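You operate a simulated robot arm through the tools that you are given. There is no shell and no other tool. Be economical: measure what you need, move in short steps, check, and stop when the job is done.

You are at the controls of a simulated robot arm. One attempt, no reset.

Task
Set the white and red tealights in matching cups and switch them on.

Only the result counts: the job must be done as asked and must still hold three seconds after the hand-in. Knocking over, shifting, dropping, spilling or breaking anything else fails it.

Robot
A 6-joint arm with a two-finger parallel gripper, fixed in place. Base frame: the origin is at the foot of the arm, x ahead of it, y to its left, z up; the work surface is at about z = 83. Lengths are in cm, angles in rad, forces in N, time in s.
With the tool pointing down near the work surface it reaches from about 24 to 64 cm from the base axis. Its first joint turns from -1.152 to 1.152 rad. Payload 2.7 kg.
The TCP is the grasp point between the finger pads, 2.3 cm short of the fingertips. In the tool frame z runs along the fingers and y along their closing line. Largest opening 9.4 cm; finger width 3.8, thickness 1; the body of the gripper, 5.4 by 9.6 cm, starts 3.9 cm behind the TCP.
Orientation is told as [roll, pitch, yaw] about the base's x, y, z axes, in that order, counted from this pose: with the fingers straight down and closing along the base's y, the tool's x points along the base's -x, its y along +y and its z along -z.

Tools
- The arm moves only by the tool jog_arm. Its argument "moves" is a list of rows, each an object of numbers (a shift or turn left out is 0, a gripper value left out holds the last): "rx", "ry", "rz": the turn, a rotation vector about the base's x, y, z in units of 5 degrees (1.0 is 5 degrees); "tx", "ty", "tz": the shift along the base's x, y, z in units of 40 mm (1.0 is 40 mm); "fingers": the finger opening in cm, from 0 to 9.4. In form: [{"rx": .., "ry": .., "rz": .., "tx": .., "ty": .., "tz": .., "fingers": ..}, ...]. A call has 1 to 20 rows; each row shifts and turns the commanded pose from where the row before left it. A call with a number of a shift or a turn outside -1 to 1 is refused whole. Each row takes 0.2 s and may step no farther than 5 cm and 0.15 rad from the row before; otherwise, or with a gripper value out of range, the whole call is refused. A pose out of reach is approached as far as the arm can. The call stops where the force on the tool passes 40 N (or 10 N more than at its start, if that is more) or the arm is blocked; 0.2 s more then pass. The fingers move at their own pace (about 4.5 cm/s each) and stop on an object; they squeeze with about 21 N. The grip force told is the motor's: it shows also when the fingers shut on nothing. Time passes only in rows, and 0.2 s behind the last, so rows that do not move let the fingers close. It gives the time, the measured TCP pose, the force on the tool (base axes), the opening and the grip force at its end, in the units of the frame above (readings bear some noise), with the torque about the TCP (base axes, N m) and any sound that the robot's microphone picked up.
- Cameras (640 x 400 px; columns grow to the right, rows downward): "scene" is fixed at [8.72, -44.61, 139.72]; the picture's right is [0.63, -0.78, 0.00], its down [-0.49, -0.40, -0.77] and it looks along [0.60, 0.49, -0.63] (base axes); focal length 270 px, centre (320, 200). "wrist" rides on the gripper at [8.6, 1.6, -7.4] in the tool frame; the picture's right is [-0.18, 0.98, 0.00], its down [-0.58, -0.11, -0.81] and it looks along [-0.79, -0.15, 0.59] (tool axes); focal length 243 px, centre (320, 200).
- snapshot(camera): a new picture of that camera. It takes no simulated time.
- point_at(camera, pixels): there is no depth. For up to 12 entries [column, row, z] of the newest picture of that camera ("zoom" is the newest enlarged one), the place [x, y] in the base frame at which the ray of that pixel passes the height z, good to about 0.2 cm. It takes no simulated time.
- enlarge(camera, box): a new picture of the part [left, top, right, bottom] of that camera's present view, enlarged. It takes no simulated time.
- hand_in(): hands the job in; it is judged then, once.

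Keep the steps short. Do not move on a guess: measure, check each grasp and each placing, and mend mistakes. In all there are 80 turns and 38 pictures (those below and enlarged ones count). Leave the gripper open and the arm clear of the work at the hand-in unless told otherwise, and finish with a single line.

The tools are called as name(argument=value, ...) on one line, values as JSON. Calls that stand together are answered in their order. jog_arm: Moves the arm, as the interface text tells. Its arguments: {"type":"object","properties":{"moves":{"type":"array","items":{"type":"object","properties":{"rx":{"type":"number"},"ry":{"type":"number"},"rz":{"type":"number"},"tx":{"type":"number"},"ty":{"type":"number"},"tz":{"type":"number"},"fingers":{"type":"number"}}}}},"required":["moves"]} The other tools are called the same way: snapshot (camera) takes a picture; point_at (camera, pixels) gives the place at which the rays of pixels pass given heights; enlarge (camera, box) takes an enlarged picture of a part of a camera's view; hand_in () hands the job in.

At the start:

```text
clock: 0.0
eef_pos: [38.24, -2.57, 120.32]
tcp_rot: [0.0, 0.0, 0.0]
wrist_force: [0.4, 0.4, -0.2]
moment: [-0.04, 0.04, 0.0]
finger_gap: 9.38
finger_force: 0.1
```

scene: 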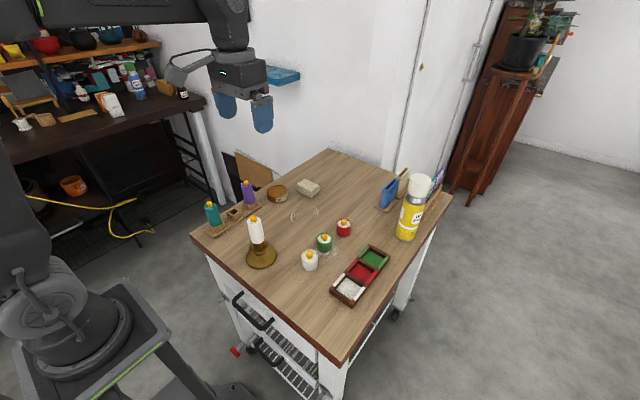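
wrist: 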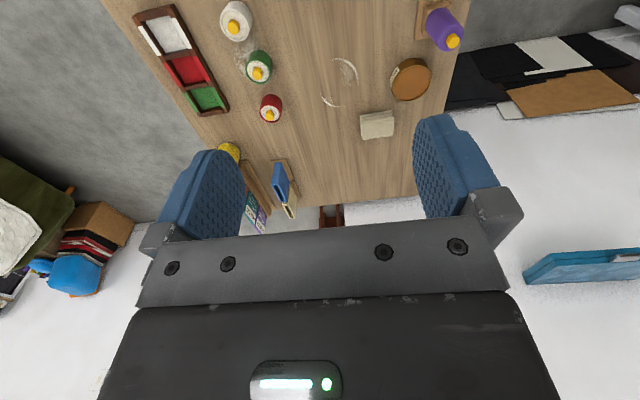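

I see three tealights (white, green, red) and a tray with white, red and green compartments. I'll enlarge that area to see the details.

enlarge(camera="scene", box=[280, 200, 410, 310])

enlarge(camera="wrist", box=[120, 0, 300, 130])

```text
3.64 times, centred on (345, 255) of scene
```

zoom: 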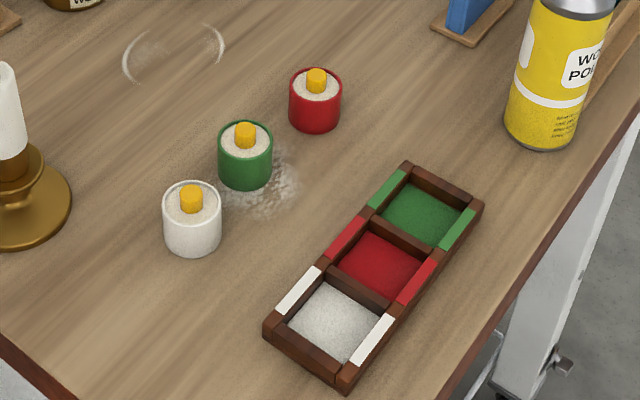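

```text
3.08 times, centred on (210, 65) of wrist
```

zoom: 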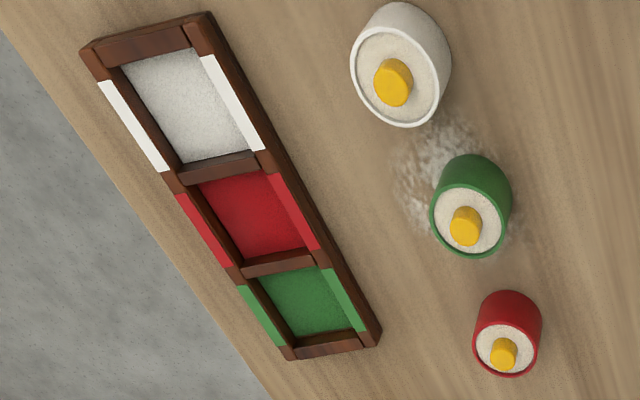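

I'll triangulate the tealights and tray from both views, at several heights.

point_at(camera="zoom", pixels=[[395, 82, 86], [395, 82, 88], [505, 350, 86], [505, 350, 88], [467, 222, 87], [190, 105, 84], [252, 215, 84], [307, 302, 84], [95, 45, 85], [210, 15, 85], [288, 355, 85], [380, 338, 85]])

point_at(camera="scene", pixels=[[309.8, 256.5, 86], [309.8, 256.5, 88], [343.9, 224, 86], [343.9, 224, 88], [324.4, 239, 87], [349.5, 288, 84], [361, 272, 84], [373.5, 259, 84], [330.5, 290, 85], [351.5, 303.5, 85], [369, 246, 85], [389, 257, 85]])

```text
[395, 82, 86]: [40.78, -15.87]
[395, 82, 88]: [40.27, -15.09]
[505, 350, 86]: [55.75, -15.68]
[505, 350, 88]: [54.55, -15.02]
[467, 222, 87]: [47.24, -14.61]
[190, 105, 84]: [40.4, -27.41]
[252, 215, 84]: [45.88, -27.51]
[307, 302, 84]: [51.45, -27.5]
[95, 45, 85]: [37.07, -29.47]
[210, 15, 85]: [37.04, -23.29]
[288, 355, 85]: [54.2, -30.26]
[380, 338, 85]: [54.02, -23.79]
```

```text
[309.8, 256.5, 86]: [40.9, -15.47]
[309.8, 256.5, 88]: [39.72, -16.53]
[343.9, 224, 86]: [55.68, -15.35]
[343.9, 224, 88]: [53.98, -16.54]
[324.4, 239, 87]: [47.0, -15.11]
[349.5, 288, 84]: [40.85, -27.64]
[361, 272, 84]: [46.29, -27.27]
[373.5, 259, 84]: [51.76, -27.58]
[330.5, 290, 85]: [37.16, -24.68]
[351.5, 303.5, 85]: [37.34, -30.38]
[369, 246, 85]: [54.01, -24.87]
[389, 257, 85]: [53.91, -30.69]
```

Tealights: white ≈(40.7,-15.7), green (47.2,-15), red (55.4,-15.6), tops ≈86.3. The tray runs along x at y≈-27.5. I'll move back and lower for a closer wrist view.

jog_arm(moves=[{"ty": -1, "tx": -0.4}, {"ty": -1, "tx": -0.4}, {"ty": -1, "tx": -0.4}, {"ty": -1, "tx": -0.4}, {"ty": -0.8, "tx": -0.4}, {"tz": -1}, {"tz": -1}, {"tz": -1}, {"tz": -1}, {"tz": -1}, {}])

snapshot(camera="wrist")

```text
clock: 2.4
eef_pos: [30.19, -21.6, 100.37]
tcp_rot: [-0.001, 0.002, 0.001]
wrist_force: [-0.2, -0.9, 0.5]
moment: [0.03, -0.03, 0.0]
finger_gap: 9.42
finger_force: 0.1
```

```text
33 pictures are left
```

wrist: 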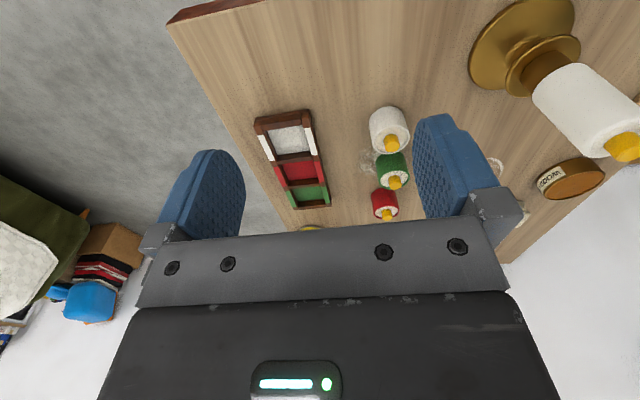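

enlarge(camera="wrist", box=[240, 90, 420, 230])

```text
2.86 times, centred on (330, 160) of wrist
```

zoom: 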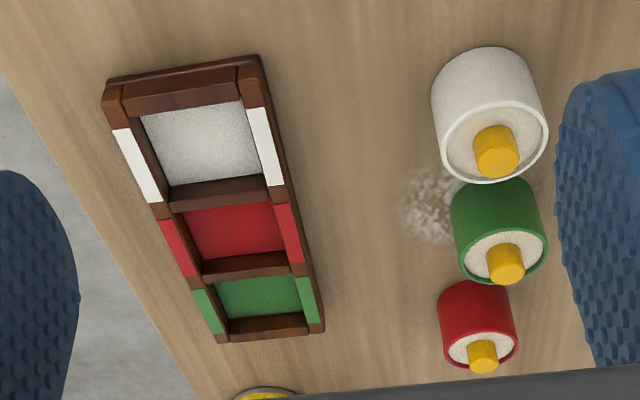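

I'll measure the white and red rims, their bases and the tray cells at this closer range.

point_at(camera="zoom", pixels=[[494, 142, 86.3], [440, 150, 86.3], [548, 130, 86.3], [490, 184, 86.3], [480, 349, 86.3], [442, 350, 86.3], [519, 340, 86.3], [500, 258, 86.3], [140, 118, 84], [243, 101, 84], [268, 175, 84], [168, 188, 84]])

point_at(camera="zoom", pixels=[[185, 212, 84], [270, 202, 84], [290, 250, 84], [205, 262, 84], [105, 105, 83], [260, 55, 85], [325, 330, 83], [218, 342, 83], [104, 85, 85], [432, 92, 83], [478, 48, 83], [530, 70, 83]])

enlarge(camera="scene", box=[295, 210, 395, 310])

```text
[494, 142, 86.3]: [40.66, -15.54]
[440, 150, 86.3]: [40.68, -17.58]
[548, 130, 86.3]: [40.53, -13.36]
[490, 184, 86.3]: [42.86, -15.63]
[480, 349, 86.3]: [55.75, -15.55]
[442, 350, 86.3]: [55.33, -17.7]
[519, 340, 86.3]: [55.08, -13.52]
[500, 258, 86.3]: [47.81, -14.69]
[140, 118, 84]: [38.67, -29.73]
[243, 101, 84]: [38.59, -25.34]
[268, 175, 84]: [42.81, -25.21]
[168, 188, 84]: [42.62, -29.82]
```

```text
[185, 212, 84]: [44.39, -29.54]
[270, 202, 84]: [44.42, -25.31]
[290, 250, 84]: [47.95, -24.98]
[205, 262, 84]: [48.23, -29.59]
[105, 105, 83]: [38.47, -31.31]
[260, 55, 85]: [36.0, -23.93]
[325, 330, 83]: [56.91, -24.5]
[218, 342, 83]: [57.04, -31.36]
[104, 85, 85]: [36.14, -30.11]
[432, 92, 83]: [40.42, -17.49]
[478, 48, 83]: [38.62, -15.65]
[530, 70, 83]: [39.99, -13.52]
```

```text
4.00 times, centred on (345, 260) of scene
```

zoom: 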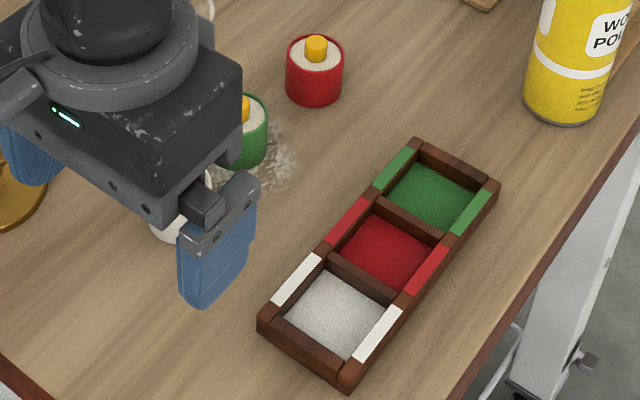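

I'll find the cell centres and rim height by triangulating the midpoints between the coloured strips.

point_at(camera="zoom", pixels=[[338, 306, 84], [338, 306, 85], [338, 306, 86], [386.5, 246.5, 84], [386.5, 246.5, 85], [386.5, 246.5, 86], [298, 279, 85], [378, 333, 85], [314, 55, 86.3]])

point_at(camera="wrist", pixels=[[288.7, 144.6, 84], [288.7, 144.6, 85], [288.7, 144.6, 86], [299.9, 174, 84], [299.9, 174, 85], [299.9, 174, 86], [266.3, 147.7, 85], [311.1, 141.4, 85]])

```text
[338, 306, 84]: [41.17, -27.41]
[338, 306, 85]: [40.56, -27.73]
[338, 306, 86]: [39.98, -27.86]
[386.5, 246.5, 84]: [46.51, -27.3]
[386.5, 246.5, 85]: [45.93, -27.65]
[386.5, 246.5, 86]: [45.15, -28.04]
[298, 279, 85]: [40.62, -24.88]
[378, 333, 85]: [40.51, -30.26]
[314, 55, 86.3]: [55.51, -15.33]
```

```text
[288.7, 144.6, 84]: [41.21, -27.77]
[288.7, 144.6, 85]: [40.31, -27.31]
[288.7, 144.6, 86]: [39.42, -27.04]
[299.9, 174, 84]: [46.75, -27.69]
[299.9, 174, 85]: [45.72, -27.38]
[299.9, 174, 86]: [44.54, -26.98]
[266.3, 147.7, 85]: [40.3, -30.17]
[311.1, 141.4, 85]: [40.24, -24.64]
```

Rim top ≈84.6; white cell ≈(40.7,-27.5), red cell ≈(46.1,-27.5). Before descending at the white tealight, I'll check clearance to the candlestick.

point_at(camera="wrist", pixels=[[470, 50, 83], [520, 95, 84], [535, 100, 88], [610, 150, 93]])

jog_arm(moves=[{"tx": 0.871, "ty": 0.504}, {"tx": 0.871, "ty": 0.504}, {"tx": 0.873, "ty": 0.504}, {}])

```text
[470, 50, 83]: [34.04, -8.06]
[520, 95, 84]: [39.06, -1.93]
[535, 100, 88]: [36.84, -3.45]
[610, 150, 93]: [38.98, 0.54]
```

```text
clock: 3.4
eef_pos: [40.8, -15.4, 100.5]
tcp_rot: [0.001, 0.001, -0.001]
wrist_force: [0.7, -1.0, -0.1]
moment: [0.0, -0.03, 0.0]
finger_gap: 9.4
finger_force: 0.2
```

The candlestick base edge is at y≈-8. I'll narrow the fingers to 7 cm and descend over white to TCP z≈86.8.

jog_arm(moves=[{"fingers": 7, "tz": -0.8}, {"tz": -0.8}, {"tz": -0.7}, {"tz": -0.6}, {"tz": -0.5}, {}])

snapshot(camera="wrist")

enlarge(camera="scene", box=[265, 210, 365, 310])

```text
clock: 4.8
eef_pos: [40.74, -15.62, 86.63]
tcp_rot: [0.0, -0.001, 0.001]
wrist_force: [0.3, 0.2, 0.1]
moment: [-0.01, 0.0, 0.02]
finger_gap: 6.98
finger_force: 0.1
```

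```text
30 pictures are left
```

wrist: 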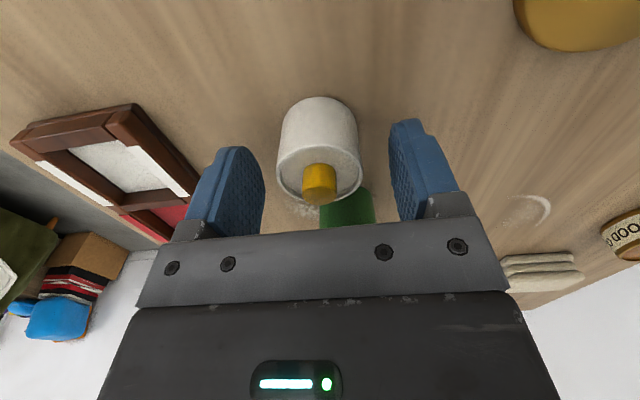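

```text
4.00 times, centred on (315, 260) of scene
```

zoom: 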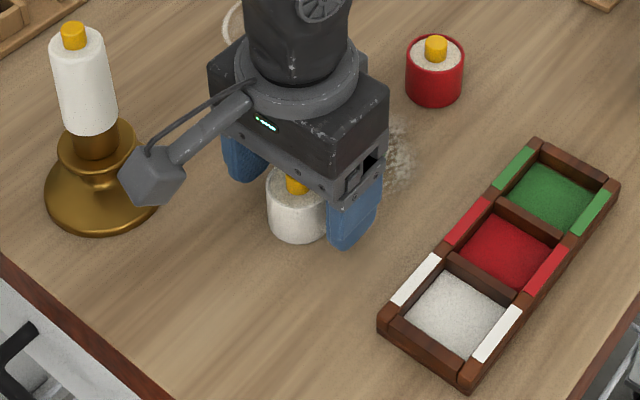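

White sits between the fingers. I'll check its centre from this near view.

point_at(camera="wrist", pixels=[[277, 162, 86.3], [361, 165, 86.3], [319, 206, 86.3], [320, 97, 83], [319, 172, 86.3], [330, 168, 87.2], [319, 198, 87.2]])

```text
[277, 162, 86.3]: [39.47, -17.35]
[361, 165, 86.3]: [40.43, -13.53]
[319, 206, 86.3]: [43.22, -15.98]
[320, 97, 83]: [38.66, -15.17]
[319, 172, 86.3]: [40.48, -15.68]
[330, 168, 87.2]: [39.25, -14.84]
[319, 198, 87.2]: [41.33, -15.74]
```

It is centred to within about 0.1 cm. Closing the fingers.

jog_arm(moves=[{"fingers": 3}, {}, {}, {}])

```text
clock: 5.8
eef_pos: [40.83, -15.57, 86.71]
tcp_rot: [-0.002, 0.001, 0.0]
wrist_force: [0.5, -0.8, -0.1]
moment: [-0.01, 0.01, -0.05]
finger_gap: 3.98
finger_force: 20.9
```

Gripped at 3.98 cm. I'll lift 5 cm and look.

jog_arm(moves=[{"tz": 0.3}, {"tz": 0.5}, {"tz": 0.5}, {}])

snapshot(camera="wrist")

```text
clock: 6.8
eef_pos: [40.77, -15.66, 91.88]
tcp_rot: [-0.001, 0.0, -0.001]
wrist_force: [-0.2, 0.4, -0.6]
moment: [0.02, 0.04, -0.04]
finger_gap: 3.96
finger_force: 20.8
```

```text
28 pictures are left
```

wrist: 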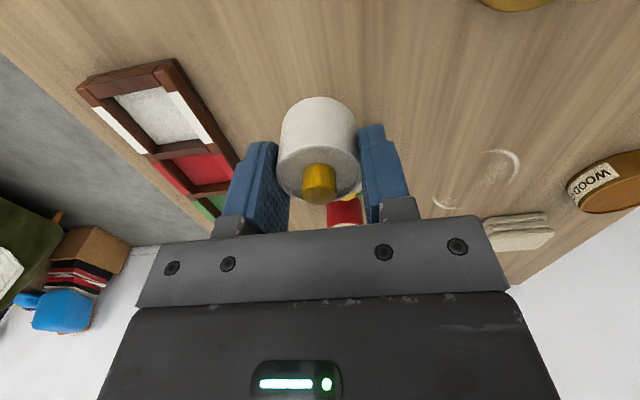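

The tealight is held upright. Moving over the white cell (dy ≈ -11.9) at height.

jog_arm(moves=[{"ty": -0.99}, {"ty": -0.99}, {"ty": -0.98}, {}, {}])

snapshot(camera="wrist")

enlarge(camera="scene", box=[300, 220, 400, 310])

```text
clock: 8.0
eef_pos: [40.65, -27.43, 91.97]
tcp_rot: [0.0, 0.0, 0.0]
wrist_force: [0.2, 0.0, 0.1]
moment: [0.0, -0.03, 0.01]
finger_gap: 3.93
finger_force: 21.1
```

```text
27 pictures are left
```

wrist: 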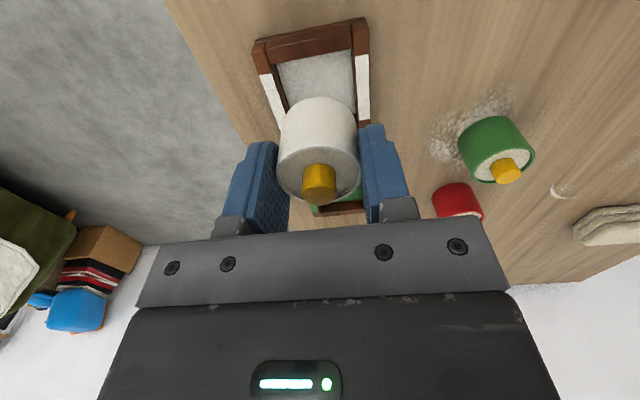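

```text
4.44 times, centred on (350, 265) of scene
```

zoom: 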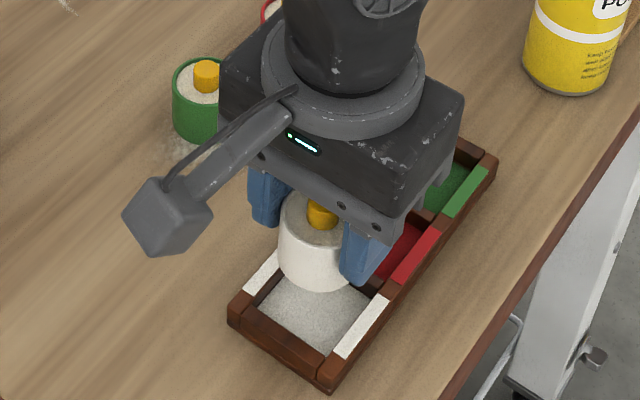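

I'll measure the cell's inner near edge and side strips from here, along with the candle's bottom edge.

point_at(camera="wrist", pixels=[[277, 66, 84.6], [352, 52, 84.6], [253, 42, 84.6], [367, 18, 84.6], [262, 76, 84.6], [369, 55, 84.6], [272, 74, 84.6], [356, 56, 84.6], [319, 97, 88.2], [280, 130, 88.2], [357, 125, 88.2]])

enlarge(camera="wrist", box=[240, 10, 390, 130])

```text
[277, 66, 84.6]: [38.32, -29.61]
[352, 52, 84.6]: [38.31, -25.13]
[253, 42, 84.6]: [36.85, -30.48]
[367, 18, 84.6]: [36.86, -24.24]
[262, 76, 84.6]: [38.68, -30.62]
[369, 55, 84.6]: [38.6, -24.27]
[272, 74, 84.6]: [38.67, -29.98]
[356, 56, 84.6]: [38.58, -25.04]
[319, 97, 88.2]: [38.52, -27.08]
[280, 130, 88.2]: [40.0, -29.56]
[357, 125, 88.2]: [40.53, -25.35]
```

```text
3.33 times, centred on (315, 70) of wrist
```

zoom: 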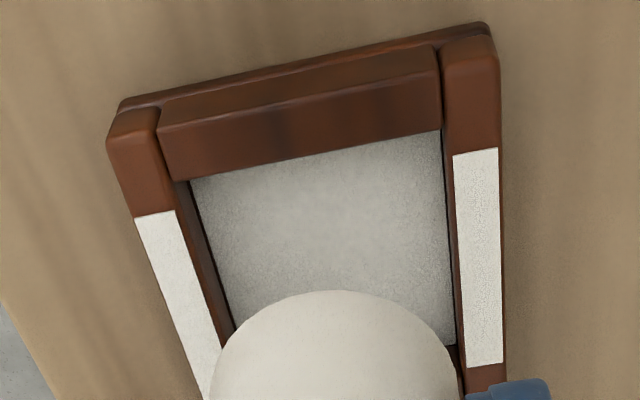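

point_at(camera="zoom", pixels=[[178, 212, 84.6], [218, 345, 84.6], [455, 155, 84.6], [467, 365, 84.6], [190, 180, 84.6], [440, 130, 84.6], [232, 330, 83.4], [455, 342, 83.4], [455, 350, 84.6], [453, 155, 84.6]])

```text
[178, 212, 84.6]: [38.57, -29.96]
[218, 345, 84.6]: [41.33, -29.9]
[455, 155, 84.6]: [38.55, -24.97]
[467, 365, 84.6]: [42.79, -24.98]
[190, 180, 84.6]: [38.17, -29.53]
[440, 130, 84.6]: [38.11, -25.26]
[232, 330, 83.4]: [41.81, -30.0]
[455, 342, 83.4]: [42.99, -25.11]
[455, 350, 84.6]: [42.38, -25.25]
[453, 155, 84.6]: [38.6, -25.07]
```

Cell inner span: x 38.2–43.1, y -29.95 to -25.0, so its centre is (40.65,-27.48). The candle is centred over it. Lowering 4.2 cm now, with fine steps after that.

jog_arm(moves=[{"tz": -0.4}, {"tz": -0.4}, {"tz": -0.25}, {}])

```text
clock: 9.0
eef_pos: [40.86, -27.58, 87.74]
tcp_rot: [0.0, -0.002, -0.001]
wrist_force: [0.0, -0.2, -0.1]
moment: [0.0, 0.01, 0.0]
finger_gap: 3.97
finger_force: 21.2
```

No contact yet. Lowering in steps of 1.2 mm.

jog_arm(moves=[{"tz": -0.03}, {"tz": -0.03}, {"tz": -0.03}, {"tz": -0.03}, {}])

```text
clock: 10.2
eef_pos: [40.67, -27.58, 87.28]
tcp_rot: [0.002, -0.001, 0.0]
wrist_force: [0.2, 1.8, 4.2]
moment: [0.06, 0.04, -0.02]
finger_gap: 3.96
finger_force: 21.2
```

Light contact (4 N) at TCP z≈87.3. Checking the seating with the cameras.

enlarge(camera="scene", box=[300, 220, 400, 310])

enlarge(camera="wrist", box=[220, 20, 420, 220])

```text
4.44 times, centred on (350, 265) of scene
```

zoom: 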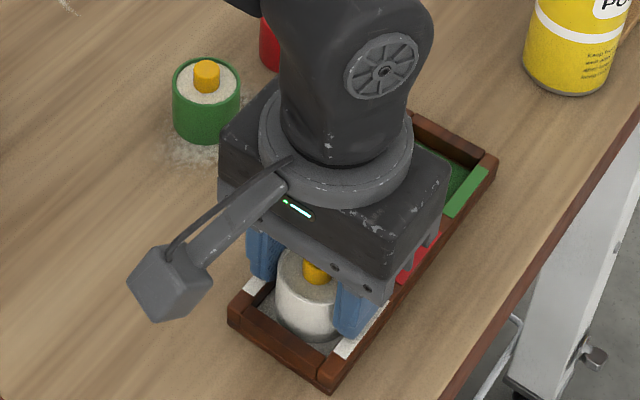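

```text
2.00 times, centred on (320, 120) of wrist
```

zoom: 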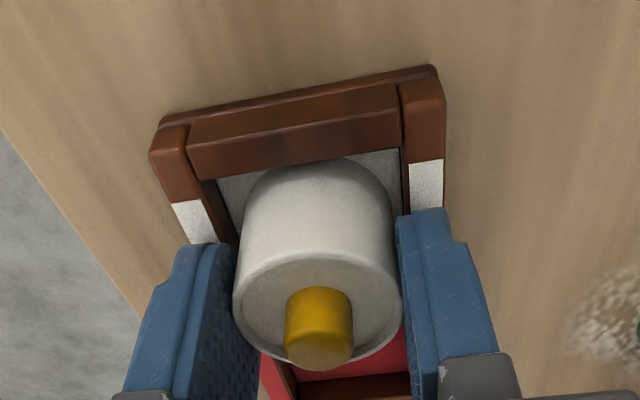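

The tealight is inside the walls and resting on the white floor. Releasing, then rising straight up.

jog_arm(moves=[{"fingers": 5.4}, {}, {}, {"tz": 0.3}, {"tz": 0.6}, {"tz": 0.8}, {}])

enlarge(camera="wrist", box=[220, 20, 420, 220])

enlarge(camera="scene", box=[300, 220, 400, 310])

```text
clock: 11.8
eef_pos: [40.72, -27.56, 94.04]
tcp_rot: [0.0, 0.0, 0.0]
wrist_force: [-0.4, 0.0, -0.1]
moment: [-0.02, 0.0, 0.01]
finger_gap: 5.38
finger_force: 0.0
```

```text
2.00 times, centred on (320, 120) of wrist
```

zoom: 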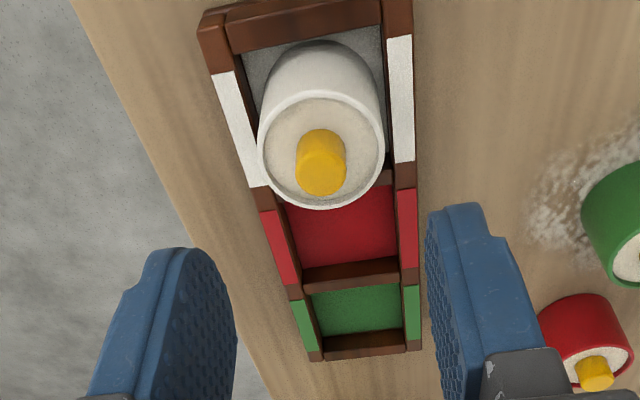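

```text
4.44 times, centred on (350, 265) of scene
```

zoom: 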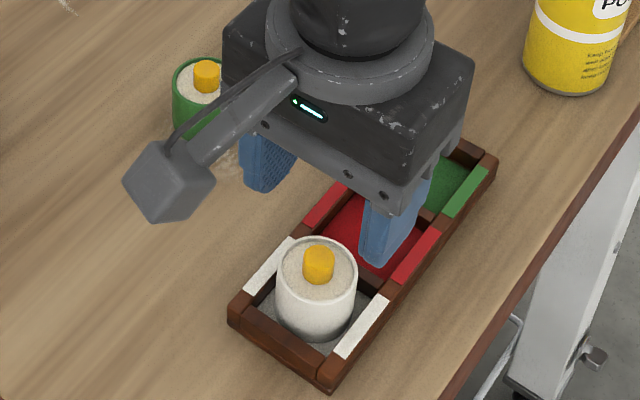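

White is seated. Next I move above red at ≈(55.4,-15.5), opening the fingers to 7.

jog_arm(moves=[{"tz": 0.4, "fingers": 7}, {"tx": 0.92, "ty": 0.753}, {"tx": 0.92, "ty": 0.753}, {"tx": 0.92, "ty": 0.753}, {"tx": 0.92, "ty": 0.753}, {"tz": -0.4}, {}])

snapshot(camera="wrist")

```text
clock: 13.4
eef_pos: [55.62, -15.35, 94.17]
tcp_rot: [0.001, 0.0, 0.0]
wrist_force: [0.7, 0.8, 0.3]
moment: [0.01, -0.02, 0.0]
finger_gap: 7.01
finger_force: 0.1
```

```text
20 pictures are left
```

wrist: 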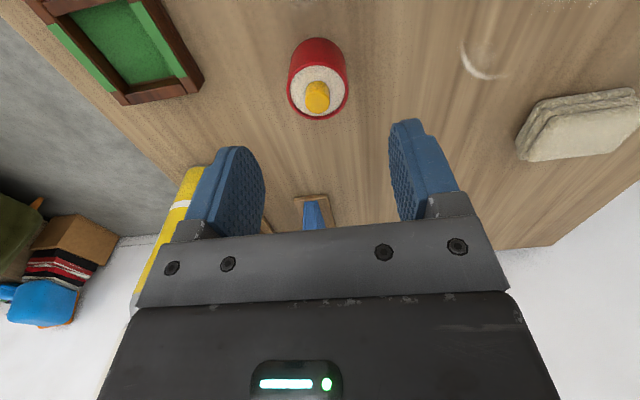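

point_at(camera="wrist", pixels=[[319, 91, 86.3], [288, 85, 86.3], [349, 88, 86.3], [319, 120, 86.3], [319, 38, 83], [290, 65, 83], [349, 62, 83], [180, 170, 95], [150, 300, 88]])

point_at(camera="scene", pixels=[[405, 239, 83], [418, 178, 100]])

```text
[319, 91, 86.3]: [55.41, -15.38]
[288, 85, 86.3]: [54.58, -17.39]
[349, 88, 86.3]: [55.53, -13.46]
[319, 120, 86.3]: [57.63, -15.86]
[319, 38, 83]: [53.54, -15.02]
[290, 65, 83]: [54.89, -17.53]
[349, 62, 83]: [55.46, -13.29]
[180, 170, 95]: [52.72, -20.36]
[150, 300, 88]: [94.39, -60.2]
```

```text
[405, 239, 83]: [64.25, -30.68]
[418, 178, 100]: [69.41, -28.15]
```

Red's centre is (55.5,-15.4), and the TCP is over it. Descending and gripping.

jog_arm(moves=[{"tz": -0.7}, {"tz": -0.65}, {"tz": -0.5}, {}, {"fingers": 3}, {}, {}, {}])

```text
clock: 15.2
eef_pos: [55.25, -15.37, 86.57]
tcp_rot: [0.001, 0.001, 0.001]
wrist_force: [-0.1, 0.2, -0.5]
moment: [-0.05, 0.03, -0.01]
finger_gap: 3.93
finger_force: 20.7
```

Gripped at 3.93. Lifting, then going to above the red cell (46.1,-27.5), y first.

jog_arm(moves=[{"tz": 0.3}, {"tz": 0.5}, {"tz": 0.6}, {"ty": -1}, {"ty": -1}, {"ty": -1}, {"tx": -0.8}, {"tx": -0.8}, {"tx": -0.73}, {}, {}])

enlarge(camera="wrist", box=[220, 20, 420, 220])

enlarge(camera="scene", box=[310, 210, 410, 310])

```text
clock: 17.6
eef_pos: [46.23, -27.45, 92.36]
tcp_rot: [0.001, 0.0, 0.0]
wrist_force: [-0.8, 1.3, -1.4]
moment: [0.04, 0.04, -0.03]
finger_gap: 3.96
finger_force: 21.3
```

```text
2.00 times, centred on (320, 120) of wrist
```

zoom: 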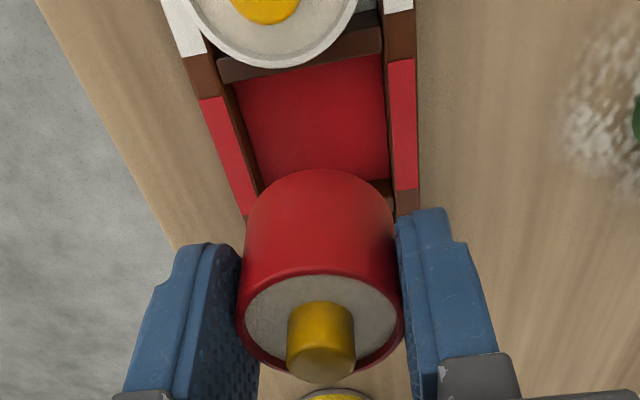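

```text
4.00 times, centred on (360, 260) of scene
```

zoom: 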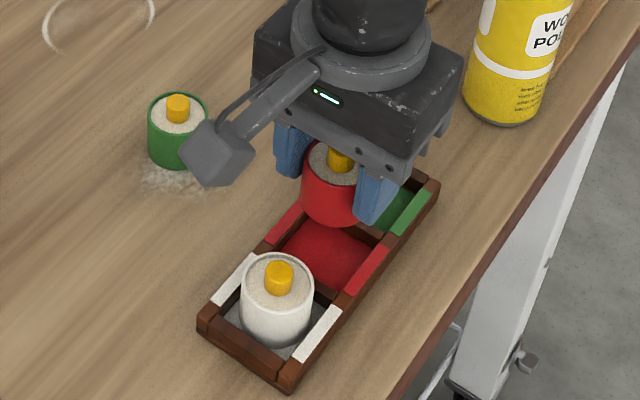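

I need a measuring picture from the wrist for the red cell.

enlarge(camera="wrist", box=[220, 20, 420, 220])

point_at(camera="zoom", pixels=[[235, 85, 84.6], [383, 57, 84.6], [258, 182, 83.4], [389, 178, 83.4], [200, 100, 84.6], [246, 217, 84.6], [224, 97, 84.6], [389, 61, 84.6], [397, 190, 84.6], [416, 188, 84.6], [318, 170, 88.75], [250, 220, 88.75]])

```text
2.00 times, centred on (320, 120) of wrist
```

zoom: 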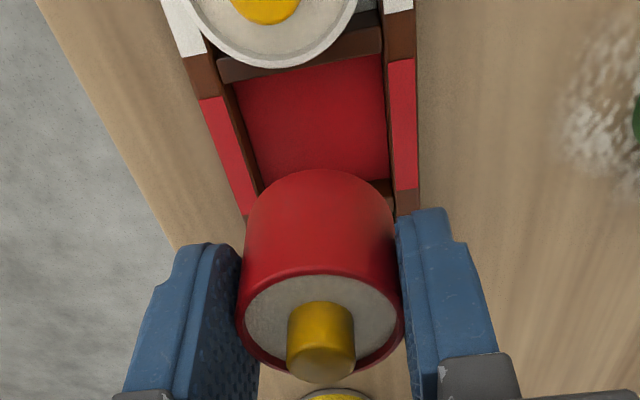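

```text
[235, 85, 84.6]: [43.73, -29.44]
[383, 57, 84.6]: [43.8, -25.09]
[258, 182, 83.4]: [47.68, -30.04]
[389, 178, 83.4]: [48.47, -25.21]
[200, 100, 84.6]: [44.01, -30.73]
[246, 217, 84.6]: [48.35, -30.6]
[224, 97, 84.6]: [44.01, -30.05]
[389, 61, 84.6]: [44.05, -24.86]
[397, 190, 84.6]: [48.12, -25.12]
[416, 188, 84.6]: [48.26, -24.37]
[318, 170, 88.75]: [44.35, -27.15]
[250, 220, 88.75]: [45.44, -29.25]
```

The red cell centre is (46.1,-27.5) and the candle's centre is ≈0.2 too far in x. Correcting and lowering.

jog_arm(moves=[{"tx": -0.055}, {"tz": -0.4}, {"tz": -0.4}, {"tz": -0.3}, {}, {"tz": -0.03}, {"tz": -0.03}, {"tz": -0.03}, {}])

```text
clock: 19.6
eef_pos: [45.83, -27.44, 87.49]
tcp_rot: [0.001, -0.001, -0.001]
wrist_force: [0.6, 0.0, -1.1]
moment: [-0.02, 0.0, 0.04]
finger_gap: 3.93
finger_force: 21.5
```

No contact yet. A few more fine steps.

jog_arm(moves=[{"tz": -0.03}, {"tz": -0.03}, {"tz": -0.03}, {}])

enlarge(camera="wrist", box=[220, 20, 420, 220])

```text
clock: 20.6
eef_pos: [45.94, -27.47, 87.12]
tcp_rot: [-0.001, -0.001, -0.001]
wrist_force: [0.2, 0.0, -0.2]
moment: [-0.01, -0.05, -0.01]
finger_gap: 3.94
finger_force: 20.9
```

```text
2.00 times, centred on (320, 120) of wrist
```

zoom: 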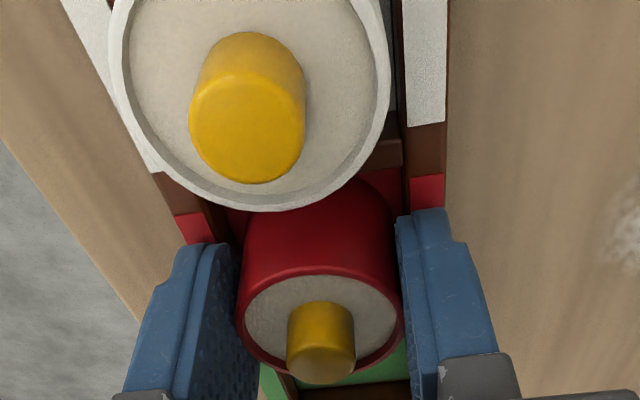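

Still free. Two more small steps until contact.

jog_arm(moves=[{"tz": -0.025}, {"tz": -0.025}, {}])

```text
clock: 21.4
eef_pos: [46.12, -27.45, 87.08]
tcp_rot: [-0.002, -0.002, 0.0]
wrist_force: [-8.8, 2.3, 27.0]
moment: [0.65, 0.73, 0.08]
finger_gap: 3.92
finger_force: 21.0
```

Contact (27 N). I'll back off 1 mm, release and rise.

jog_arm(moves=[{"tz": 0.03}, {}, {"fingers": 5.4}, {}, {}, {"tz": 0.3}, {"tz": 0.6}, {"tz": 0.8}, {}])

enlarge(camera="wrist", box=[220, 0, 420, 200])

enlarge(camera="scene", box=[310, 210, 410, 310])

```text
clock: 23.4
eef_pos: [45.94, -27.41, 93.86]
tcp_rot: [0.0, 0.003, -0.001]
wrist_force: [0.7, -0.4, 0.2]
moment: [0.02, -0.03, 0.04]
finger_gap: 5.39
finger_force: 0.0
```

```text
2.00 times, centred on (320, 100) of wrist
```

zoom: 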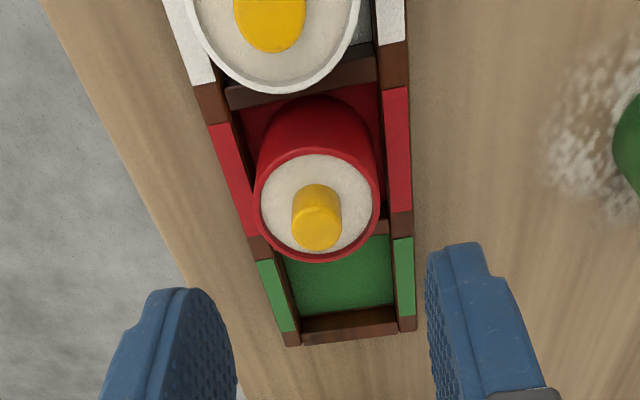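

```text
4.00 times, centred on (360, 260) of scene
```

zoom: 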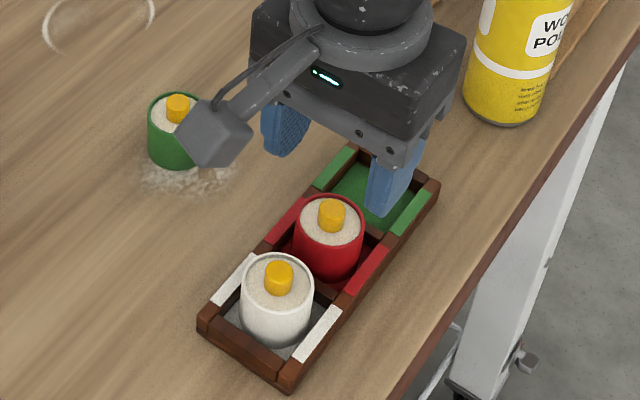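

Both are seated in their matching cups. Next I press the yellow flame buttons with closed fingertips. First, the button tops' positions.

point_at(camera="zoom", pixels=[[332, 206, 87], [332, 206, 87.8], [279, 269, 87], [279, 269, 87.8], [332, 222, 86.7], [279, 284, 86.7]])

jog_arm(moves=[{"fingers": 0}, {}, {}, {}, {}, {}])

enlarge(camera="wrist", box=[220, 0, 420, 200])

point_at(camera="zoom", pixels=[[317, 232, 87.8], [317, 232, 87], [270, 25, 87.8], [318, 210, 86.8]])

```text
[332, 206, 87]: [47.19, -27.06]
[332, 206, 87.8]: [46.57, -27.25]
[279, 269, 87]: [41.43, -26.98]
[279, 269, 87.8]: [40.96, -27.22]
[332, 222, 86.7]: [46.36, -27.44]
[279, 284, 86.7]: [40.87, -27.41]
```

```text
clock: 24.8
eef_pos: [45.96, -27.32, 93.86]
tcp_rot: [0.0, 0.001, 0.001]
wrist_force: [-0.2, -0.9, -0.7]
moment: [-0.01, 0.0, -0.02]
finger_gap: 0.01
finger_force: 21.2
```

```text
2.00 times, centred on (320, 100) of wrist
```

zoom: 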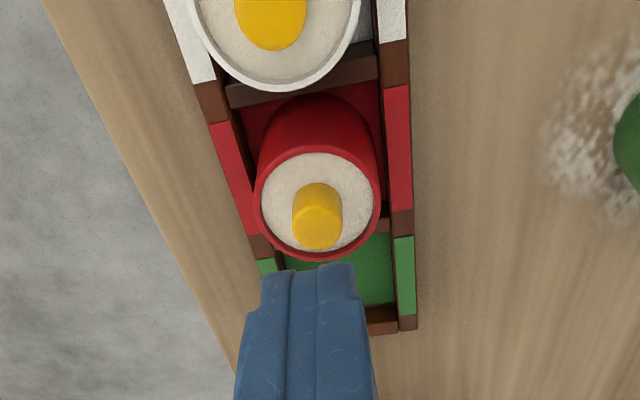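

```text
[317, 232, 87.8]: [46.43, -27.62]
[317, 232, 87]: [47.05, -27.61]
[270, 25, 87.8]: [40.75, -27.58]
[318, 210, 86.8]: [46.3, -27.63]
```

Red's button is at ≈(46.35,-27.5), top ≈88. Aligning and descending to just above it, then fine steps.

jog_arm(moves=[{"tx": 0.1, "ty": -0.025}, {"tz": -0.4}, {"tz": -0.3}, {"tz": -0.05}, {}])

enlarge(camera="scene", box=[325, 225, 385, 285])

```text
clock: 26.0
eef_pos: [46.26, -27.49, 90.85]
tcp_rot: [0.0, 0.001, 0.001]
wrist_force: [-1.0, -0.9, 0.6]
moment: [0.03, 0.01, 0.03]
finger_gap: 0.0
finger_force: 20.9
```

```text
6.67 times, centred on (355, 255) of scene
```

zoom: 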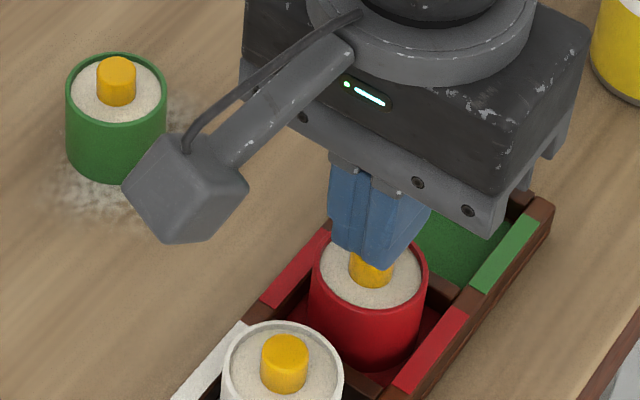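

The fingertips are over the flame. Pressing in 1 mm steps.

jog_arm(moves=[{"tz": -0.025}, {"tz": -0.025}, {"tz": -0.025}, {"tz": -0.025}, {}])

```text
clock: 27.2
eef_pos: [46.27, -27.55, 90.53]
tcp_rot: [0.0, 0.0, 0.002]
wrist_force: [-1.7, -0.9, 0.9]
moment: [-0.02, 0.01, 0.03]
finger_gap: 0.01
finger_force: 21.2
```

jog_arm(moves=[{"tz": -0.025}, {"tz": -0.025}, {"tz": -0.025}, {}])

```text
clock: 28.2
eef_pos: [46.43, -27.57, 90.13]
tcp_rot: [0.0, -0.002, -0.001]
wrist_force: [-1.9, 0.3, 2.4]
moment: [0.04, 0.02, -0.03]
finger_gap: 0.01
finger_force: 20.8
heard: click
```

A click was heard. Rising to see whether red is lit.

jog_arm(moves=[{"tz": 0.3}, {"tz": 0.6}, {}])

enlarge(camera="scene", box=[310, 220, 390, 300])

```text
clock: 29.0
eef_pos: [46.12, -27.56, 93.83]
tcp_rot: [0.0, 0.0, 0.0]
wrist_force: [-1.1, 0.2, -0.1]
moment: [0.02, 0.02, 0.01]
finger_gap: 0.0
finger_force: 21.3
```

```text
5.00 times, centred on (350, 260) of scene
```

zoom: 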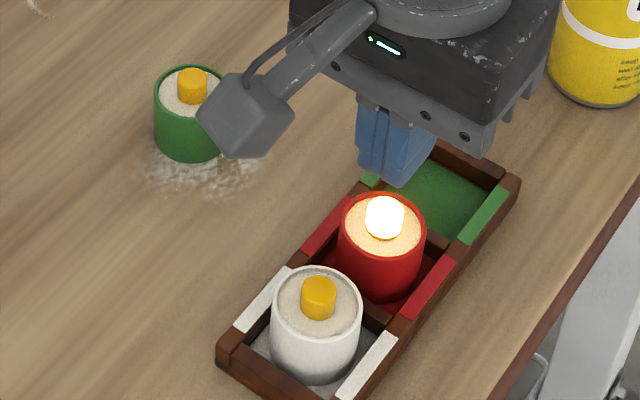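

Red is lit. Now white's button at ≈(40.85,-27.45): shift -5.4 in x, then descend.

jog_arm(moves=[{"tx": -0.68}, {"tx": -0.68}, {"tz": -0.4}, {"tz": -0.35}, {}])

enlarge(camera="scene", box=[310, 235, 370, 295])

```text
clock: 30.2
eef_pos: [40.79, -27.47, 90.67]
tcp_rot: [-0.002, 0.0, 0.0]
wrist_force: [-1.0, -0.1, -0.2]
moment: [0.04, 0.0, -0.02]
finger_gap: 0.0
finger_force: 21.1
```

```text
6.67 times, centred on (340, 265) of scene
```

zoom: 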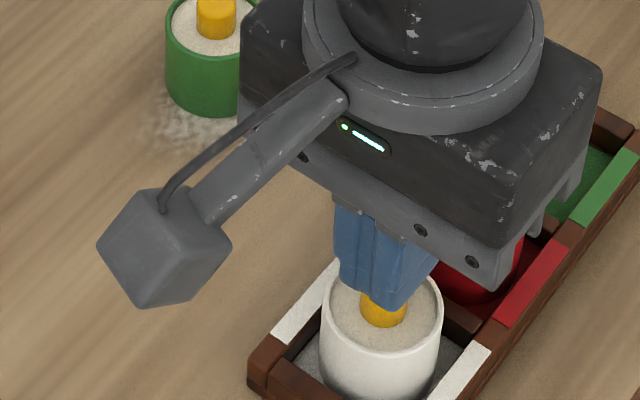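

Over the white flame. Pressing in small steps.

jog_arm(moves=[{"tz": -0.025}, {"tz": -0.025}, {"tz": -0.025}, {"tz": -0.025}, {}])

```text
clock: 31.4
eef_pos: [40.84, -27.54, 90.39]
tcp_rot: [0.0, -0.001, 0.0]
wrist_force: [-0.4, -0.8, 2.2]
moment: [0.0, 0.02, -0.05]
finger_gap: 0.0
finger_force: 21.3
heard: click
```

A click. Rising clear, opening the fingers and checking.

jog_arm(moves=[{"tz": 0.3}, {"tz": 0.8}, {"tz": 1, "fingers": 9}, {"tz": 1}, {"tz": 1}, {"tx": -0.8, "tz": 0.5}, {"tx": -0.8}, {}])

enlarge(camera="scene", box=[300, 210, 400, 310])

snapshot(camera="scene")

```text
clock: 33.2
eef_pos: [34.55, -27.63, 108.55]
tcp_rot: [0.002, 0.0, -0.001]
wrist_force: [0.0, 0.6, 0.3]
moment: [-0.03, 0.04, 0.01]
finger_gap: 9.0
finger_force: 0.0
```

```text
4.00 times, centred on (350, 260) of scene
```

zoom: 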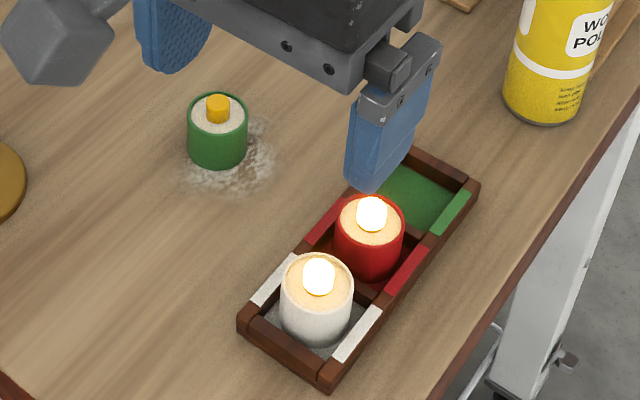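

```text
8 pictures are left
```

scene: 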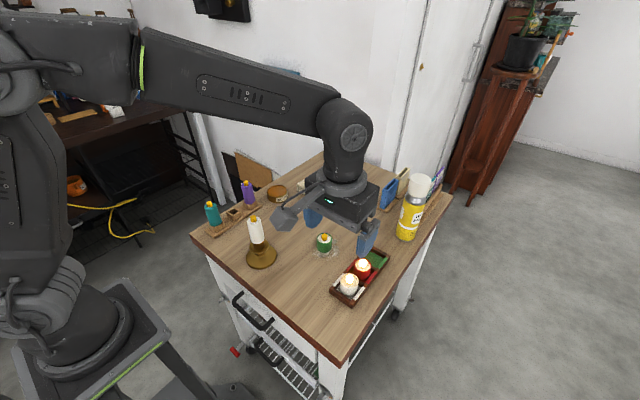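

Both tealights are lit in their matching cups, nothing else has been disturbed, and the gripper is open and clear. Handing in.

hand_in()

```text
The job is handed in.
```

The white and red tealights are in their matching cups and switched on, and the job is handed in.
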